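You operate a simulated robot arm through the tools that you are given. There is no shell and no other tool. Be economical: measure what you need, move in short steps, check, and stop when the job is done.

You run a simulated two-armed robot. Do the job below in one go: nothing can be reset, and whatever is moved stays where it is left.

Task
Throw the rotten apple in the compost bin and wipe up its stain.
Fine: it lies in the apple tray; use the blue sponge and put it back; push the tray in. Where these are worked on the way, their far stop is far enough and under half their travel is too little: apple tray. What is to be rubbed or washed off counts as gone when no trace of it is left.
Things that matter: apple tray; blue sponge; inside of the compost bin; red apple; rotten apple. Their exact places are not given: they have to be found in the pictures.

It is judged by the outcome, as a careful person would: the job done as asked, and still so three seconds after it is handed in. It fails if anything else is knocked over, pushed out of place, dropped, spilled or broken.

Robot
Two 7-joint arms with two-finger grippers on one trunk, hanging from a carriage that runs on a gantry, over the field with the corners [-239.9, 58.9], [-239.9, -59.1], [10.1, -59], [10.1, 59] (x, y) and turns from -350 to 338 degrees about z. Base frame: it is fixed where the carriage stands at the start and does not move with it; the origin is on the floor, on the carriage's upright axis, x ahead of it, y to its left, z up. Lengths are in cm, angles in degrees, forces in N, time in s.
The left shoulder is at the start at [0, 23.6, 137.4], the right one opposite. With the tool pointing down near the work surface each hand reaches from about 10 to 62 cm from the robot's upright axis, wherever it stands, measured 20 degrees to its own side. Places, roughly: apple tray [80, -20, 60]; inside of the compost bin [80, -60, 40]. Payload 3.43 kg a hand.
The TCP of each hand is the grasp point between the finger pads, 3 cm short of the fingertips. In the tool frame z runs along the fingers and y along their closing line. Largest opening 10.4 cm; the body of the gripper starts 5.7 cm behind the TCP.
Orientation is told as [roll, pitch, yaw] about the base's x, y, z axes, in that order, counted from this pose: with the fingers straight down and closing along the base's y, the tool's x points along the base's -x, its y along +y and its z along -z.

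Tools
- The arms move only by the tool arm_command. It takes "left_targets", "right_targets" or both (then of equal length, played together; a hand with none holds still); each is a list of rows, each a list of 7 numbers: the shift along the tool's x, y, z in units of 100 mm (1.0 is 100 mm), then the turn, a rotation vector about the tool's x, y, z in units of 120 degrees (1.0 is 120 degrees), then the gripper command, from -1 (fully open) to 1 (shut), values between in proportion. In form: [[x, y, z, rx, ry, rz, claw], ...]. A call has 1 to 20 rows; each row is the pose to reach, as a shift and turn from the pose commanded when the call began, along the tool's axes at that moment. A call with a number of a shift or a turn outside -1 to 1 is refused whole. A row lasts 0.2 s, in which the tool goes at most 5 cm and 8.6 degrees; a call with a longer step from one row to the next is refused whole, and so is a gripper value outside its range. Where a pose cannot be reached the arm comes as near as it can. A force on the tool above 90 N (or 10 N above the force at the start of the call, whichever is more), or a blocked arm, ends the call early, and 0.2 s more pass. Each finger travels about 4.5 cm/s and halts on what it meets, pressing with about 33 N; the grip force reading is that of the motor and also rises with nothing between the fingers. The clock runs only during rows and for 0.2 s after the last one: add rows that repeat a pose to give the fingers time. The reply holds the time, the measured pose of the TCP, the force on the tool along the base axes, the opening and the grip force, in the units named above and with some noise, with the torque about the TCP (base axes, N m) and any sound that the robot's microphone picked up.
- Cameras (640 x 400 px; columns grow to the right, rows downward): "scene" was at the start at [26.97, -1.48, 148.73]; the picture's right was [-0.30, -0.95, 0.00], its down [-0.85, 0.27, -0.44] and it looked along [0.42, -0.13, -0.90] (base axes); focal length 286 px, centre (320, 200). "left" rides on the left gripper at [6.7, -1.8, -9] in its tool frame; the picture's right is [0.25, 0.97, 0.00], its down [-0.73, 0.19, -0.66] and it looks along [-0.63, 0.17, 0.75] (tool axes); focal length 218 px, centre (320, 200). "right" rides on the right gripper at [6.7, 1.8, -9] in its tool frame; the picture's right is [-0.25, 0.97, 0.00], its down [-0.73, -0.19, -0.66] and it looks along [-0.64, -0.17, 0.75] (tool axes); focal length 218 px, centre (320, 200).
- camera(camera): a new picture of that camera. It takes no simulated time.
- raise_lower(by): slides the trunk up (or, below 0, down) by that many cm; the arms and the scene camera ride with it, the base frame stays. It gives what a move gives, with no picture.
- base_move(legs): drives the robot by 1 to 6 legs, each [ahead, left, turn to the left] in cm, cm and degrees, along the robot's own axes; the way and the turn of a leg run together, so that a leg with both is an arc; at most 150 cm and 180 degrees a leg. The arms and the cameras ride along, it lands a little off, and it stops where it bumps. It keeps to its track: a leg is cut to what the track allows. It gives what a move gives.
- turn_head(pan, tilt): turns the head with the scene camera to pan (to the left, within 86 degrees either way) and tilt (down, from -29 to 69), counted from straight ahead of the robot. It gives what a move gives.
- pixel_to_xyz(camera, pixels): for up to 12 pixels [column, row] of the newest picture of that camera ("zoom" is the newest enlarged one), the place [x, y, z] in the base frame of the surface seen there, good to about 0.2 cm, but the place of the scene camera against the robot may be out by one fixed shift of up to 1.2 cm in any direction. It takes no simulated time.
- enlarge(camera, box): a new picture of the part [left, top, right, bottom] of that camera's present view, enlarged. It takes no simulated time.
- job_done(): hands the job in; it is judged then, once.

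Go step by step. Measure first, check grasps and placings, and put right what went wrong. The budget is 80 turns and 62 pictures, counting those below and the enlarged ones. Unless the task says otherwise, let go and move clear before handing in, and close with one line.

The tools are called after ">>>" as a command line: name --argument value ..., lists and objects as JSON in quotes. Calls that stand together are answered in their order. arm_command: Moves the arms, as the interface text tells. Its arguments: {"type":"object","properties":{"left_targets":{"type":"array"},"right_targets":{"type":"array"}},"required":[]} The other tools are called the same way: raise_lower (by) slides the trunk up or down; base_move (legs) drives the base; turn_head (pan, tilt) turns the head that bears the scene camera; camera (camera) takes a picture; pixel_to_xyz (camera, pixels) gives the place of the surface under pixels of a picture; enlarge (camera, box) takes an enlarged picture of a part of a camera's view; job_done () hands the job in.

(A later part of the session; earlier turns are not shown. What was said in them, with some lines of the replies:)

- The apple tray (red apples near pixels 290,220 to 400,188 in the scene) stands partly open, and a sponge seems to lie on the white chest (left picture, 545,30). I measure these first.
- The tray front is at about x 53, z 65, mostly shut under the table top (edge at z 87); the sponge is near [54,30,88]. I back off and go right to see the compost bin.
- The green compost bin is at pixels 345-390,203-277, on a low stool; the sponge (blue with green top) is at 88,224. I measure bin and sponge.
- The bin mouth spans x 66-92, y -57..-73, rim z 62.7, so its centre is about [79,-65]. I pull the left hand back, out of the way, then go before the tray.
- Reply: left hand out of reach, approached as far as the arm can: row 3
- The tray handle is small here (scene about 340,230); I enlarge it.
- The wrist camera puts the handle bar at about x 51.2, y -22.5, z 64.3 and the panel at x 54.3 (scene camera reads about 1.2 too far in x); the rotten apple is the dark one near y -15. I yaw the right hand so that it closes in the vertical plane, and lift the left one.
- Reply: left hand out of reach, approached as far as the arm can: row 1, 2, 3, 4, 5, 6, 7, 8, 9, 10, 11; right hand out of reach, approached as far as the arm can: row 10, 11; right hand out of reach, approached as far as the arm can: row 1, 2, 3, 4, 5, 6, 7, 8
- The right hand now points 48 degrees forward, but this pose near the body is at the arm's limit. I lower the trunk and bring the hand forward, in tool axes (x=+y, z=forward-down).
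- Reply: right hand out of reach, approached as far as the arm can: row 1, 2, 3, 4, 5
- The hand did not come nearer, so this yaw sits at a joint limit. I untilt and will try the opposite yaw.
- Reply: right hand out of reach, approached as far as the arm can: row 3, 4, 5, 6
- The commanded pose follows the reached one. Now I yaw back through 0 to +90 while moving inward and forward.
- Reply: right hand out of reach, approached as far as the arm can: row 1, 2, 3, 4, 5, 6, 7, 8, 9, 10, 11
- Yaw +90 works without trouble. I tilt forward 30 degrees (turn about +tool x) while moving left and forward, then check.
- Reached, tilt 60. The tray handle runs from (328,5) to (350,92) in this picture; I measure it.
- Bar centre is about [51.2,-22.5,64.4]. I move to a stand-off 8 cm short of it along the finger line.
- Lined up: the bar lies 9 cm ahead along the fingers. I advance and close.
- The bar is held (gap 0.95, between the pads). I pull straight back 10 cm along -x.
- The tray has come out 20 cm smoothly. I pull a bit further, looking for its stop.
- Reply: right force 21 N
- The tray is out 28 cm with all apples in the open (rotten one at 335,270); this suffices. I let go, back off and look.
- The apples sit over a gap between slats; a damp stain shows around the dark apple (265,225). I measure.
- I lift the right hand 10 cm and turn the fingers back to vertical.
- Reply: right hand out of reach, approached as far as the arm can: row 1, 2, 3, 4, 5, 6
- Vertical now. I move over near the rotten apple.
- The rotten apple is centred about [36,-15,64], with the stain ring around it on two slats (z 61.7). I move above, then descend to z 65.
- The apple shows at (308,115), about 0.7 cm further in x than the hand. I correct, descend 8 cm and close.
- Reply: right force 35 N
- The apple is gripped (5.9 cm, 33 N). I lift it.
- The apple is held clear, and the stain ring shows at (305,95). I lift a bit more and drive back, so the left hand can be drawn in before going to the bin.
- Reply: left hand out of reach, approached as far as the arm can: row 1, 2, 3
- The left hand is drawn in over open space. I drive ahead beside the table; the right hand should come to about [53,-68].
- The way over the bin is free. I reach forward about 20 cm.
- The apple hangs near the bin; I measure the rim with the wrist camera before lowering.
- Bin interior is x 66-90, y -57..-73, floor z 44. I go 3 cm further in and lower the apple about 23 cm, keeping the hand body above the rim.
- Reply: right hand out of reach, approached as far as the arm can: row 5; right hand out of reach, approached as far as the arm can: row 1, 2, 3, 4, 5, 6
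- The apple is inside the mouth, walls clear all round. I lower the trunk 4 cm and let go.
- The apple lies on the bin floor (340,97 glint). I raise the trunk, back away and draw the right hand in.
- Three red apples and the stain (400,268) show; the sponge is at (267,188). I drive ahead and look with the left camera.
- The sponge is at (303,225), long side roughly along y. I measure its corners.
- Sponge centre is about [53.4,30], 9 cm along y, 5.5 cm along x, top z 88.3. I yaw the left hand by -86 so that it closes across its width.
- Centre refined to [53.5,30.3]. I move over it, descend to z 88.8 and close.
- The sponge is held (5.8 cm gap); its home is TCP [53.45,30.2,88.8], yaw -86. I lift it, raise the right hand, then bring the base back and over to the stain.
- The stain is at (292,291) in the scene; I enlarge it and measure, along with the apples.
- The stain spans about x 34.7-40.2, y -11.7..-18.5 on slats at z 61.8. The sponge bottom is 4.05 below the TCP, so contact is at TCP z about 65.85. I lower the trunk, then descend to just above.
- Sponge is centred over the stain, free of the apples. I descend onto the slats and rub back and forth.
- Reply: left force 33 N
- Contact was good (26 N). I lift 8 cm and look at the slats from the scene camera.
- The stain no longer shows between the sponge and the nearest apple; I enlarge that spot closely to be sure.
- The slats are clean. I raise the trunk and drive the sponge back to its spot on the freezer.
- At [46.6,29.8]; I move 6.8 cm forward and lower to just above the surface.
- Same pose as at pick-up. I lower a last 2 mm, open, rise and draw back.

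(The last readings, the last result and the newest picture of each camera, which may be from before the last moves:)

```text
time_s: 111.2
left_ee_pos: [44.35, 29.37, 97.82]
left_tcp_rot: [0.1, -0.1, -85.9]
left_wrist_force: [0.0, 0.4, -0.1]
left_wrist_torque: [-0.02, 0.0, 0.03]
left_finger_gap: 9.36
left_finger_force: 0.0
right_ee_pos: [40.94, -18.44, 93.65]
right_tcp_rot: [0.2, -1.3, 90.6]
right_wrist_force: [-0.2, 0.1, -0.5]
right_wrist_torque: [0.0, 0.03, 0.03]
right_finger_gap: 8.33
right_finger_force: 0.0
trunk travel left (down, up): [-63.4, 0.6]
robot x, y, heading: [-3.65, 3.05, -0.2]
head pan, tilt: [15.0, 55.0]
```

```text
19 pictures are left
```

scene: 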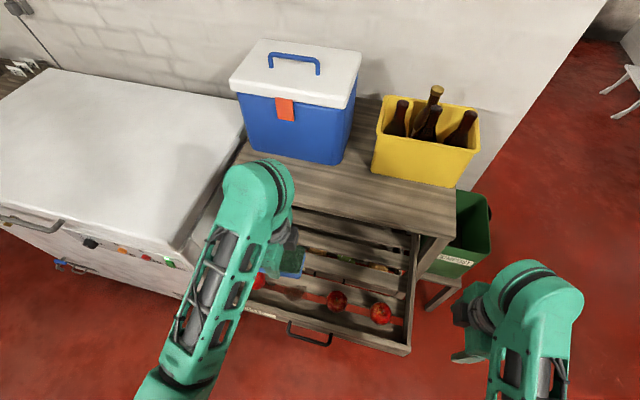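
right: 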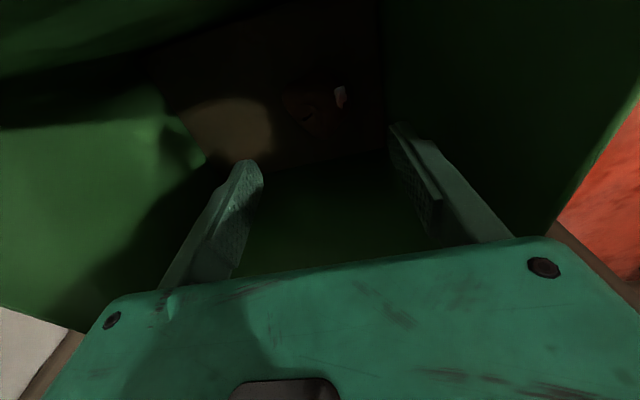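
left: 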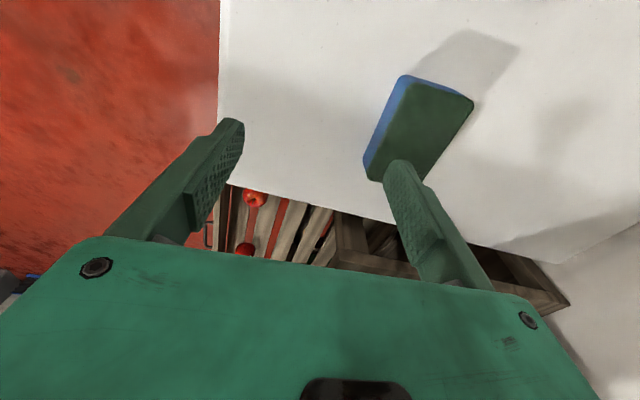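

The sponge is back on the freezer at its place. I back away, draw the left hand in toward the middle, and prepare the right hand to push the tray.

>>> base_move --legs '[[-32, 0, 0], [0, -9, 0]]'

>>> arm_command --left_targets '[[-0.25, 0, 0, 0, 0, 0, -0.8], [-0.5, 0, 0, 0, 0, 0, -0.8], [-0.75, 0, 0, 0, 0, 0, -0.8], [-1, 0, 0, 0, 0, 0, -0.8]]' --right_targets '[[0, 0, 0, 0.07, 0, 0, 0.2], [0, 0, 0, 0.14, 0, 0, 0.2], [0, 0, 0, 0.21, 0, 0, 0.2], [0, 0, 0, 0.25, 0, 0, 0.2]]'

>>> raise_lower --by -18

>>> arm_command --right_targets '[[0, 0, 0, 0.05, 0, 0, 0.2], [0, 0, 0, 0.1, 0, 0, 0.2], [0, 0, 0, 0.15, 0, 0, 0.2], [0, 0, 0, 0.2, 0, 0, 0.2], [0, 0, 0, 0.25, 0, 0, 0.2]]'

>>> turn_head --pan -10 --tilt 50

>>> camera --camera "scene"

>>> camera --camera "right"

```text
time_s: 114.0
left_ee_pos: [11.98, 20.22, 97.76]
left_tcp_rot: [0.0, -0.2, -86.0]
left_wrist_force: [-0.4, -0.1, -0.5]
left_wrist_torque: [0.01, -0.03, 0.0]
left_finger_gap: 9.38
left_finger_force: 0.0
right_ee_pos: [8.49, -27.64, 93.82]
right_tcp_rot: [0.1, -1.3, 90.6]
right_wrist_force: [0.2, -0.9, 0.7]
right_wrist_torque: [-0.03, -0.04, -0.01]
right_finger_gap: 8.33
right_finger_force: 0.0
trunk travel left (down, up): [-63.4, 0.6]
robot x, y, heading: [-36.01, -6.08, -0.0]
head pan, tilt: [15.0, 55.0]
```

```text
time_s: 115.0
left_ee_pos: [12.57, 10.42, 97.66]
left_tcp_rot: [0.2, -0.1, -86.0]
left_wrist_force: [-0.5, 0.3, 0.4]
left_wrist_torque: [0.02, 0.0, -0.04]
left_finger_gap: 9.35
left_finger_force: 0.0
right_ee_pos: [8.62, -27.48, 93.82]
right_tcp_rot: [-30.0, -1.4, 90.6]
right_wrist_force: [0.8, -0.1, 0.0]
right_wrist_torque: [0.0, 0.03, -0.01]
right_finger_gap: 4.18
right_finger_force: 0.0
trunk travel left (down, up): [-63.4, 0.6]
robot x, y, heading: [-35.91, -5.72, -0.2]
head pan, tilt: [15.0, 55.0]
```

```text
time_s: 117.0
left_ee_pos: [12.6, 10.38, 79.87]
left_tcp_rot: [0.2, -0.1, -86.1]
left_wrist_force: [0.2, -1.1, 0.6]
left_wrist_torque: [-0.05, -0.02, -0.01]
left_finger_gap: 9.38
left_finger_force: 0.0
right_ee_pos: [8.6, -27.63, 75.85]
right_tcp_rot: [-29.9, -1.3, 90.7]
right_wrist_force: [0.0, -0.9, 0.4]
right_wrist_torque: [0.0, -0.03, -0.03]
right_finger_gap: 4.18
right_finger_force: 0.1
trunk travel left (down, up): [-45.4, 18.6]
robot x, y, heading: [-36.52, -5.76, 0.0]
head pan, tilt: [15.0, 55.0]
```

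```text
time_s: 118.2
left_ee_pos: [12.67, 10.38, 79.9]
left_tcp_rot: [0.3, -0.2, -86.1]
left_wrist_force: [-0.2, 1.3, 0.1]
left_wrist_torque: [0.0, -0.01, 0.03]
left_finger_gap: 9.37
left_finger_force: 0.1
right_ee_pos: [8.61, -27.47, 75.77]
right_tcp_rot: [-58.8, -1.4, 90.5]
right_wrist_force: [-0.4, 0.4, -0.1]
right_wrist_torque: [-0.01, 0.0, 0.0]
right_finger_gap: 4.16
right_finger_force: 0.2
trunk travel left (down, up): [-45.4, 18.6]
robot x, y, heading: [-36.24, -5.92, -0.2]
head pan, tilt: [15.0, 55.0]
```

```text
time_s: 119.1
left_ee_pos: [12.56, 10.35, 79.93]
left_tcp_rot: [0.2, -0.1, -86.0]
left_wrist_force: [0.6, 0.3, 0.3]
left_wrist_torque: [0.0, 0.0, 0.0]
left_finger_gap: 9.36
left_finger_force: 0.1
right_ee_pos: [8.51, -27.67, 75.69]
right_tcp_rot: [-58.6, -1.3, 90.5]
right_wrist_force: [0.5, 0.1, -0.8]
right_wrist_torque: [-0.05, 0.0, 0.02]
right_finger_gap: 4.18
right_finger_force: 0.1
trunk travel left (down, up): [-45.4, 18.6]
robot x, y, heading: [-36.1, -5.69, 0.1]
head pan, tilt: [-10.0, 50.0]
```

```text
18 pictures are left
```

scene: 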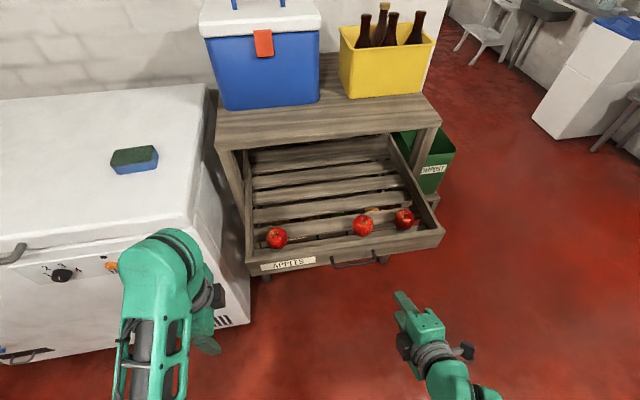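

```text
17 pictures are left
```

right: 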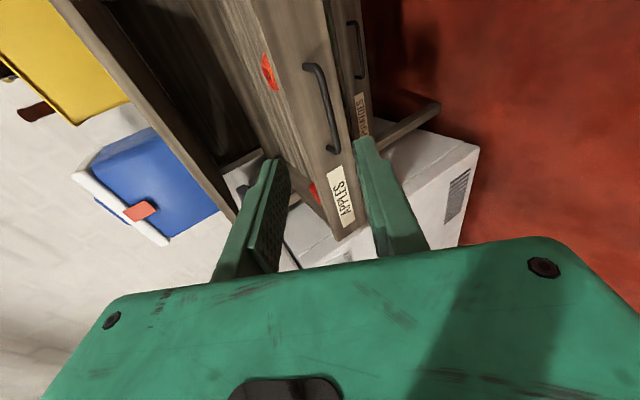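

The tray is out with the handle at (355,262). Before going ahead, I raise the left hand over freezer height, then measure the handle.

>>> arm_command --left_targets '[[0, 0, -0.25, 0, 0, 0, -0.8], [0, 0, -0.5, 0, 0, 0, -0.8], [0, 0, -0.75, 0, 0, 0, -0.8], [0, 0, -1, 0, 0, 0, -0.8]]'

>>> arm_command --left_targets '[[-0.1, 0, -0.1, 0, 0, 0, -0.8], [-0.3, 0, -0.3, 0, 0, 0, -0.8], [-0.5, 0.0, -0.4, 0, 0, 0, -0.8]]'

>>> pixel_to_xyz --camera "right" --pixels '[[322, 75], [330, 100], [335, 130], [314, 62], [310, 90], [318, 120]]'

```text
time_s: 120.1
left_ee_pos: [12.6, 10.4, 89.87]
left_tcp_rot: [0.1, -0.1, -86.0]
left_wrist_force: [0.0, -0.1, 0.0]
left_wrist_torque: [-0.01, 0.0, 0.0]
left_finger_gap: 9.35
left_finger_force: 0.0
right_ee_pos: [8.47, -27.55, 75.63]
right_tcp_rot: [-58.6, -1.3, 90.5]
right_wrist_force: [0.1, 1.4, -1.0]
right_wrist_torque: [0.01, 0.0, -0.02]
right_finger_gap: 4.17
right_finger_force: 0.0
trunk travel left (down, up): [-45.4, 18.6]
robot x, y, heading: [-35.95, -5.75, -0.0]
head pan, tilt: [-10.0, 50.0]
```

```text
time_s: 120.9
left_ee_pos: [12.97, 5.39, 93.73]
left_tcp_rot: [0.1, -0.1, -86.0]
left_wrist_force: [-0.4, 0.1, -0.2]
left_wrist_torque: [0.03, 0.01, -0.02]
left_finger_gap: 9.36
left_finger_force: 0.0
right_ee_pos: [8.54, -27.56, 75.51]
right_tcp_rot: [-58.6, -1.2, 90.4]
right_wrist_force: [0.9, 0.7, -0.1]
right_wrist_torque: [0.02, 0.0, -0.01]
right_finger_gap: 4.18
right_finger_force: 0.0
trunk travel left (down, up): [-45.4, 18.6]
robot x, y, heading: [-36.19, -5.69, 0.1]
head pan, tilt: [-10.0, 50.0]
```

```text
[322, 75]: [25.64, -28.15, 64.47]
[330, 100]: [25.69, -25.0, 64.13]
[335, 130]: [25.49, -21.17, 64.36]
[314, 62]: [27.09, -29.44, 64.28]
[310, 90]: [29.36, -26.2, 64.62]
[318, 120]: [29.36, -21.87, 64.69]
```

The bar is now at [26.0,-23,64.2]. I drive ahead 9 cm and bring the hand to a stand-off in line with the bar.

>>> base_move --legs '[[9, 0, 0]]'

>>> arm_command --right_targets '[[-0.15, 0.17, 0.1, 0, 0, 0, 0.2], [-0.3, 0.34, 0.2, 0, 0, 0, 0.2], [-0.45, 0.54, 0.32, 0, 0, 0, 0.2], [-0.45, 0.54, 0.32, 0, 0, 0, 0.2]]'

>>> camera --camera "right"

```text
time_s: 122.0
left_ee_pos: [22.03, 5.41, 93.68]
left_tcp_rot: [0.1, -0.1, -86.1]
left_wrist_force: [0.1, -0.4, -0.1]
left_wrist_torque: [-0.06, -0.01, -0.02]
left_finger_gap: 9.39
left_finger_force: 0.1
right_ee_pos: [17.58, -27.51, 75.73]
right_tcp_rot: [-58.6, -1.3, 90.5]
right_wrist_force: [-0.1, -0.4, 0.3]
right_wrist_torque: [-0.02, -0.02, 0.01]
right_finger_gap: 4.16
right_finger_force: 0.1
trunk travel left (down, up): [-45.4, 18.6]
robot x, y, heading: [-27.13, -5.93, 0.2]
head pan, tilt: [-10.0, 50.0]
```

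```text
time_s: 123.0
left_ee_pos: [21.95, 5.31, 93.81]
left_tcp_rot: [-0.1, -0.1, -86.1]
left_wrist_force: [-0.8, -0.1, -0.7]
left_wrist_torque: [0.0, 0.0, -0.04]
left_finger_gap: 9.36
left_finger_force: 0.0
right_ee_pos: [17.32, -22.77, 69.51]
right_tcp_rot: [-58.6, -1.3, 90.6]
right_wrist_force: [0.0, -0.3, 0.4]
right_wrist_torque: [0.02, 0.04, 0.01]
right_finger_gap: 4.15
right_finger_force: 0.1
trunk travel left (down, up): [-45.4, 18.6]
robot x, y, heading: [-27.22, -5.55, 0.2]
head pan, tilt: [-10.0, 50.0]
```

```text
16 pictures are left
```

right: 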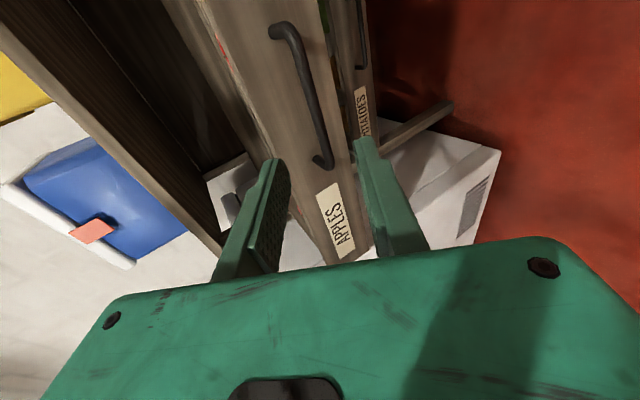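

In line; I advance 8.6 cm and grip the bar.

>>> arm_command --right_targets '[[0, 0, 0.2, 0, 0, 0, 0.2], [0, 0, 0.4, 0, 0, 0, 0.2], [0, 0.01, 0.6, 0, 0, 0, 0.2], [0, 0.01, 0.75, 0, 0, 0, 0.2], [0, 0.01, 0.86, 0, 0, 0, 0.2], [0, 0.01, 0.86, 0, 0, 0, 0.6], [0, 0.01, 0.86, 0, 0, 0, 1], [0, 0.01, 0.86, 0, 0, 0, 1], [0, 0.01, 0.86, 0, 0, 0, 1], [0, 0.01, 0.86, 0, 0, 0, 1]]'

```text
time_s: 125.2
left_ee_pos: [22.04, 5.45, 93.71]
left_tcp_rot: [0.2, -0.1, -86.1]
left_wrist_force: [0.7, -0.7, 0.3]
left_wrist_torque: [0.02, -0.01, -0.01]
left_finger_gap: 9.36
left_finger_force: 0.0
right_ee_pos: [24.99, -22.78, 65.14]
right_tcp_rot: [-58.9, -1.1, 90.4]
right_wrist_force: [2.3, -0.6, 9.4]
right_wrist_torque: [-0.82, -0.12, 0.22]
right_finger_gap: 0.95
right_finger_force: 42.8
trunk travel left (down, up): [-45.4, 18.6]
robot x, y, heading: [-27.32, -5.67, -0.1]
head pan, tilt: [-10.0, 50.0]
```

The bar is held (gap 0.95). I push the tray by driving the base straight ahead 18 cm, then check.

>>> base_move --legs '[[18, 0, 0]]'

>>> camera --camera "scene"

```text
time_s: 126.7
left_ee_pos: [40.11, 5.47, 93.88]
left_tcp_rot: [0.2, -0.1, -85.9]
left_wrist_force: [0.4, 0.6, -0.2]
left_wrist_torque: [-0.02, 0.0, 0.04]
left_finger_gap: 9.39
left_finger_force: 0.1
right_ee_pos: [42.87, -22.72, 65.15]
right_tcp_rot: [-58.9, -1.2, 90.6]
right_wrist_force: [-1.1, 0.6, 19.7]
right_wrist_torque: [-0.76, -0.23, 0.22]
right_finger_gap: 0.97
right_finger_force: 42.6
trunk travel left (down, up): [-45.4, 18.6]
robot x, y, heading: [-9.05, -6.17, 0.0]
head pan, tilt: [-10.0, 50.0]
```

```text
15 pictures are left
```

scene: 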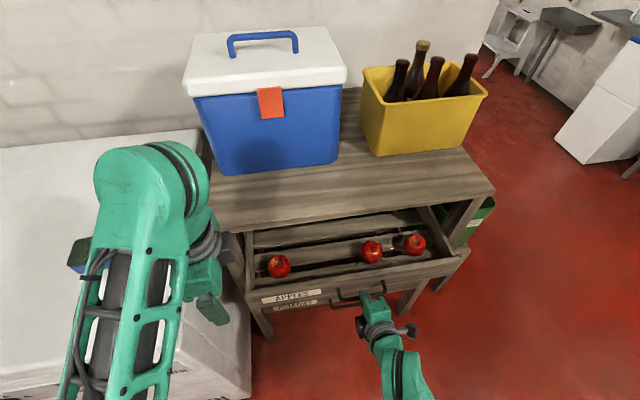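

Tray went in 18 cm, all apples in place. I push the remaining 7 cm with the arm, slowly.

>>> arm_command --right_targets '[[0, -0.078, 0.128, 0, 0, 0, 1], [0, -0.155, 0.257, 0, 0, 0, 1], [0, -0.233, 0.385, 0, 0, 0, 1], [0, -0.29, 0.48, 0, 0, 0, 1], [0, -0.336, 0.556, 0, 0, 0, 1], [0, -0.357, 0.59, 0, 0, 0, 1], [0, -0.357, 0.59, 0, 0, 0, 1]]'

>>> arm_command --right_targets '[[0, -0.026, 0.043, 0, 0, 0, 1], [0, -0.052, 0.086, 0, 0, 0, 1], [0, -0.078, 0.128, 0, 0, 0, 1], [0, -0.078, 0.128, 0, 0, 0, 1]]'

```text
time_s: 128.3
left_ee_pos: [39.87, 5.42, 93.74]
left_tcp_rot: [0.1, -0.1, -86.0]
left_wrist_force: [0.0, -0.1, 0.1]
left_wrist_torque: [-0.02, -0.01, 0.0]
left_finger_gap: 9.36
left_finger_force: 0.0
right_ee_pos: [49.75, -22.71, 65.15]
right_tcp_rot: [-58.8, -1.1, 90.5]
right_wrist_force: [-2.1, -4.5, 7.0]
right_wrist_torque: [-0.84, -0.04, 0.05]
right_finger_gap: 0.93
right_finger_force: 42.1
trunk travel left (down, up): [-45.4, 18.6]
robot x, y, heading: [-9.18, -6.0, 0.1]
head pan, tilt: [-10.0, 50.0]
```

```text
time_s: 129.3
left_ee_pos: [39.61, 5.4, 93.42]
left_tcp_rot: [-0.1, -0.1, -86.1]
left_wrist_force: [0.1, -0.2, -0.6]
left_wrist_torque: [0.01, 0.01, -0.01]
left_finger_gap: 9.34
left_finger_force: 0.0
right_ee_pos: [50.49, -22.72, 64.92]
right_tcp_rot: [-58.5, -1.2, 90.5]
right_wrist_force: [-39.8, -2.9, 25.8]
right_wrist_torque: [-0.65, -0.05, 0.45]
right_finger_gap: 0.95
right_finger_force: 43.7
trunk travel left (down, up): [-45.4, 18.6]
robot x, y, heading: [-9.49, -5.56, -0.1]
head pan, tilt: [-10.0, 50.0]
```

The tray met its inner stop (40 N). I ease off, open and withdraw.

>>> arm_command --right_targets '[[0, 0.04, -0.06, 0, 0, 0, 1], [0, 0.04, -0.06, 0, 0, 0, 0.6], [0, 0.04, -0.06, 0, 0, 0, 0.2], [0, 0.04, -0.06, 0, 0, 0, 0.2], [0, 0.04, -0.06, 0, 0, 0, 0.2], [0, 0.04, -0.2, 0, 0, 0, 0.2], [0, 0.04, -0.4, 0, 0, 0, 0.2], [0, 0.04, -0.7, 0, 0, 0, 0.2], [0, 0.04, -1, 0, 0, 0, 0.2]]'

>>> base_move --legs '[[-35, 0, 0]]'

>>> camera --camera "scene"

>>> camera --camera "right"

```text
time_s: 131.3
left_ee_pos: [39.88, 5.52, 93.7]
left_tcp_rot: [0.1, 0.0, -85.9]
left_wrist_force: [-0.9, 0.4, -0.5]
left_wrist_torque: [0.0, 0.01, -0.01]
left_finger_gap: 9.34
left_finger_force: 0.1
right_ee_pos: [42.36, -22.78, 69.88]
right_tcp_rot: [-58.7, -1.2, 90.4]
right_wrist_force: [-1.0, -0.5, 0.2]
right_wrist_torque: [-0.02, 0.01, 0.02]
right_finger_gap: 4.19
right_finger_force: 0.0
trunk travel left (down, up): [-45.4, 18.6]
robot x, y, heading: [-9.29, -6.22, -0.1]
head pan, tilt: [-10.0, 50.0]
```

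```text
time_s: 133.6
left_ee_pos: [4.4, 5.52, 93.81]
left_tcp_rot: [0.1, -0.2, -85.8]
left_wrist_force: [0.6, 0.1, 0.9]
left_wrist_torque: [-0.01, 0.0, 0.05]
left_finger_gap: 9.4
left_finger_force: 0.0
right_ee_pos: [6.98, -22.79, 69.84]
right_tcp_rot: [-58.8, -1.2, 90.7]
right_wrist_force: [0.0, 1.0, -0.1]
right_wrist_torque: [0.02, 0.0, 0.03]
right_finger_gap: 4.17
right_finger_force: 0.0
trunk travel left (down, up): [-45.4, 18.6]
robot x, y, heading: [-44.9, -6.2, 0.3]
head pan, tilt: [-10.0, 50.0]
```

```text
14 pictures are left
```

scene: 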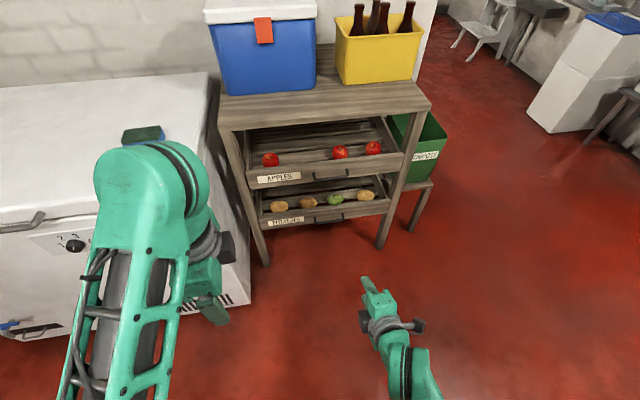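

```text
13 pictures are left
```

right: 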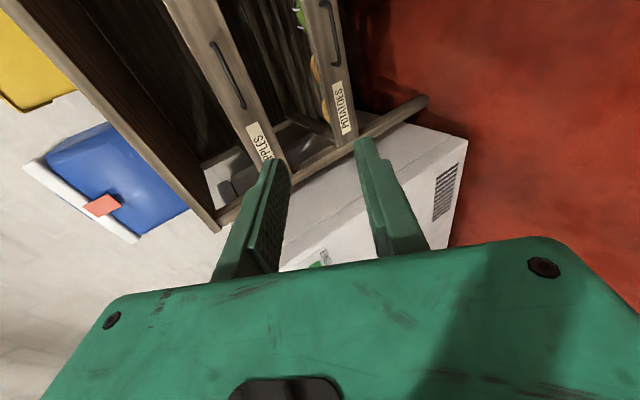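

Tray shut with three red apples, lower tray untouched. One last check of the tray and where the stain was.

>>> enlarge --camera "scene" --box '[235, 110, 395, 210]'

>>> pixel_to_xyz --camera "right" --pixels '[[225, 70], [235, 85], [250, 110], [330, 30], [340, 75]]'

```text
4.00 times, centred on (315, 160) of scene
```

zoom: 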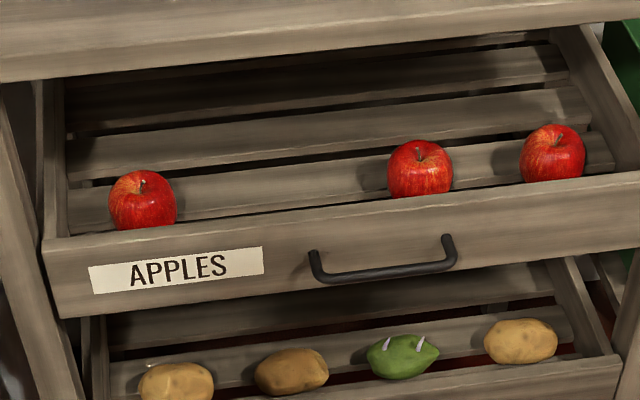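

```text
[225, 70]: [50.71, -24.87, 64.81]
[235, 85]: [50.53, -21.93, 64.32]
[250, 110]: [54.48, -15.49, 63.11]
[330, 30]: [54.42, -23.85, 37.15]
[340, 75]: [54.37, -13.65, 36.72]
```

The tray front is level with the lower tray's (x 54.4), the slats are clean and the three red apples are in place, so I hand the job in.

>>> job_done

```text
The job is handed in.
```

The rotten apple is in the compost bin and no trace of its stain shows on the slats. The blue sponge is back on the freezer, and the apple tray is pushed in to its stop.
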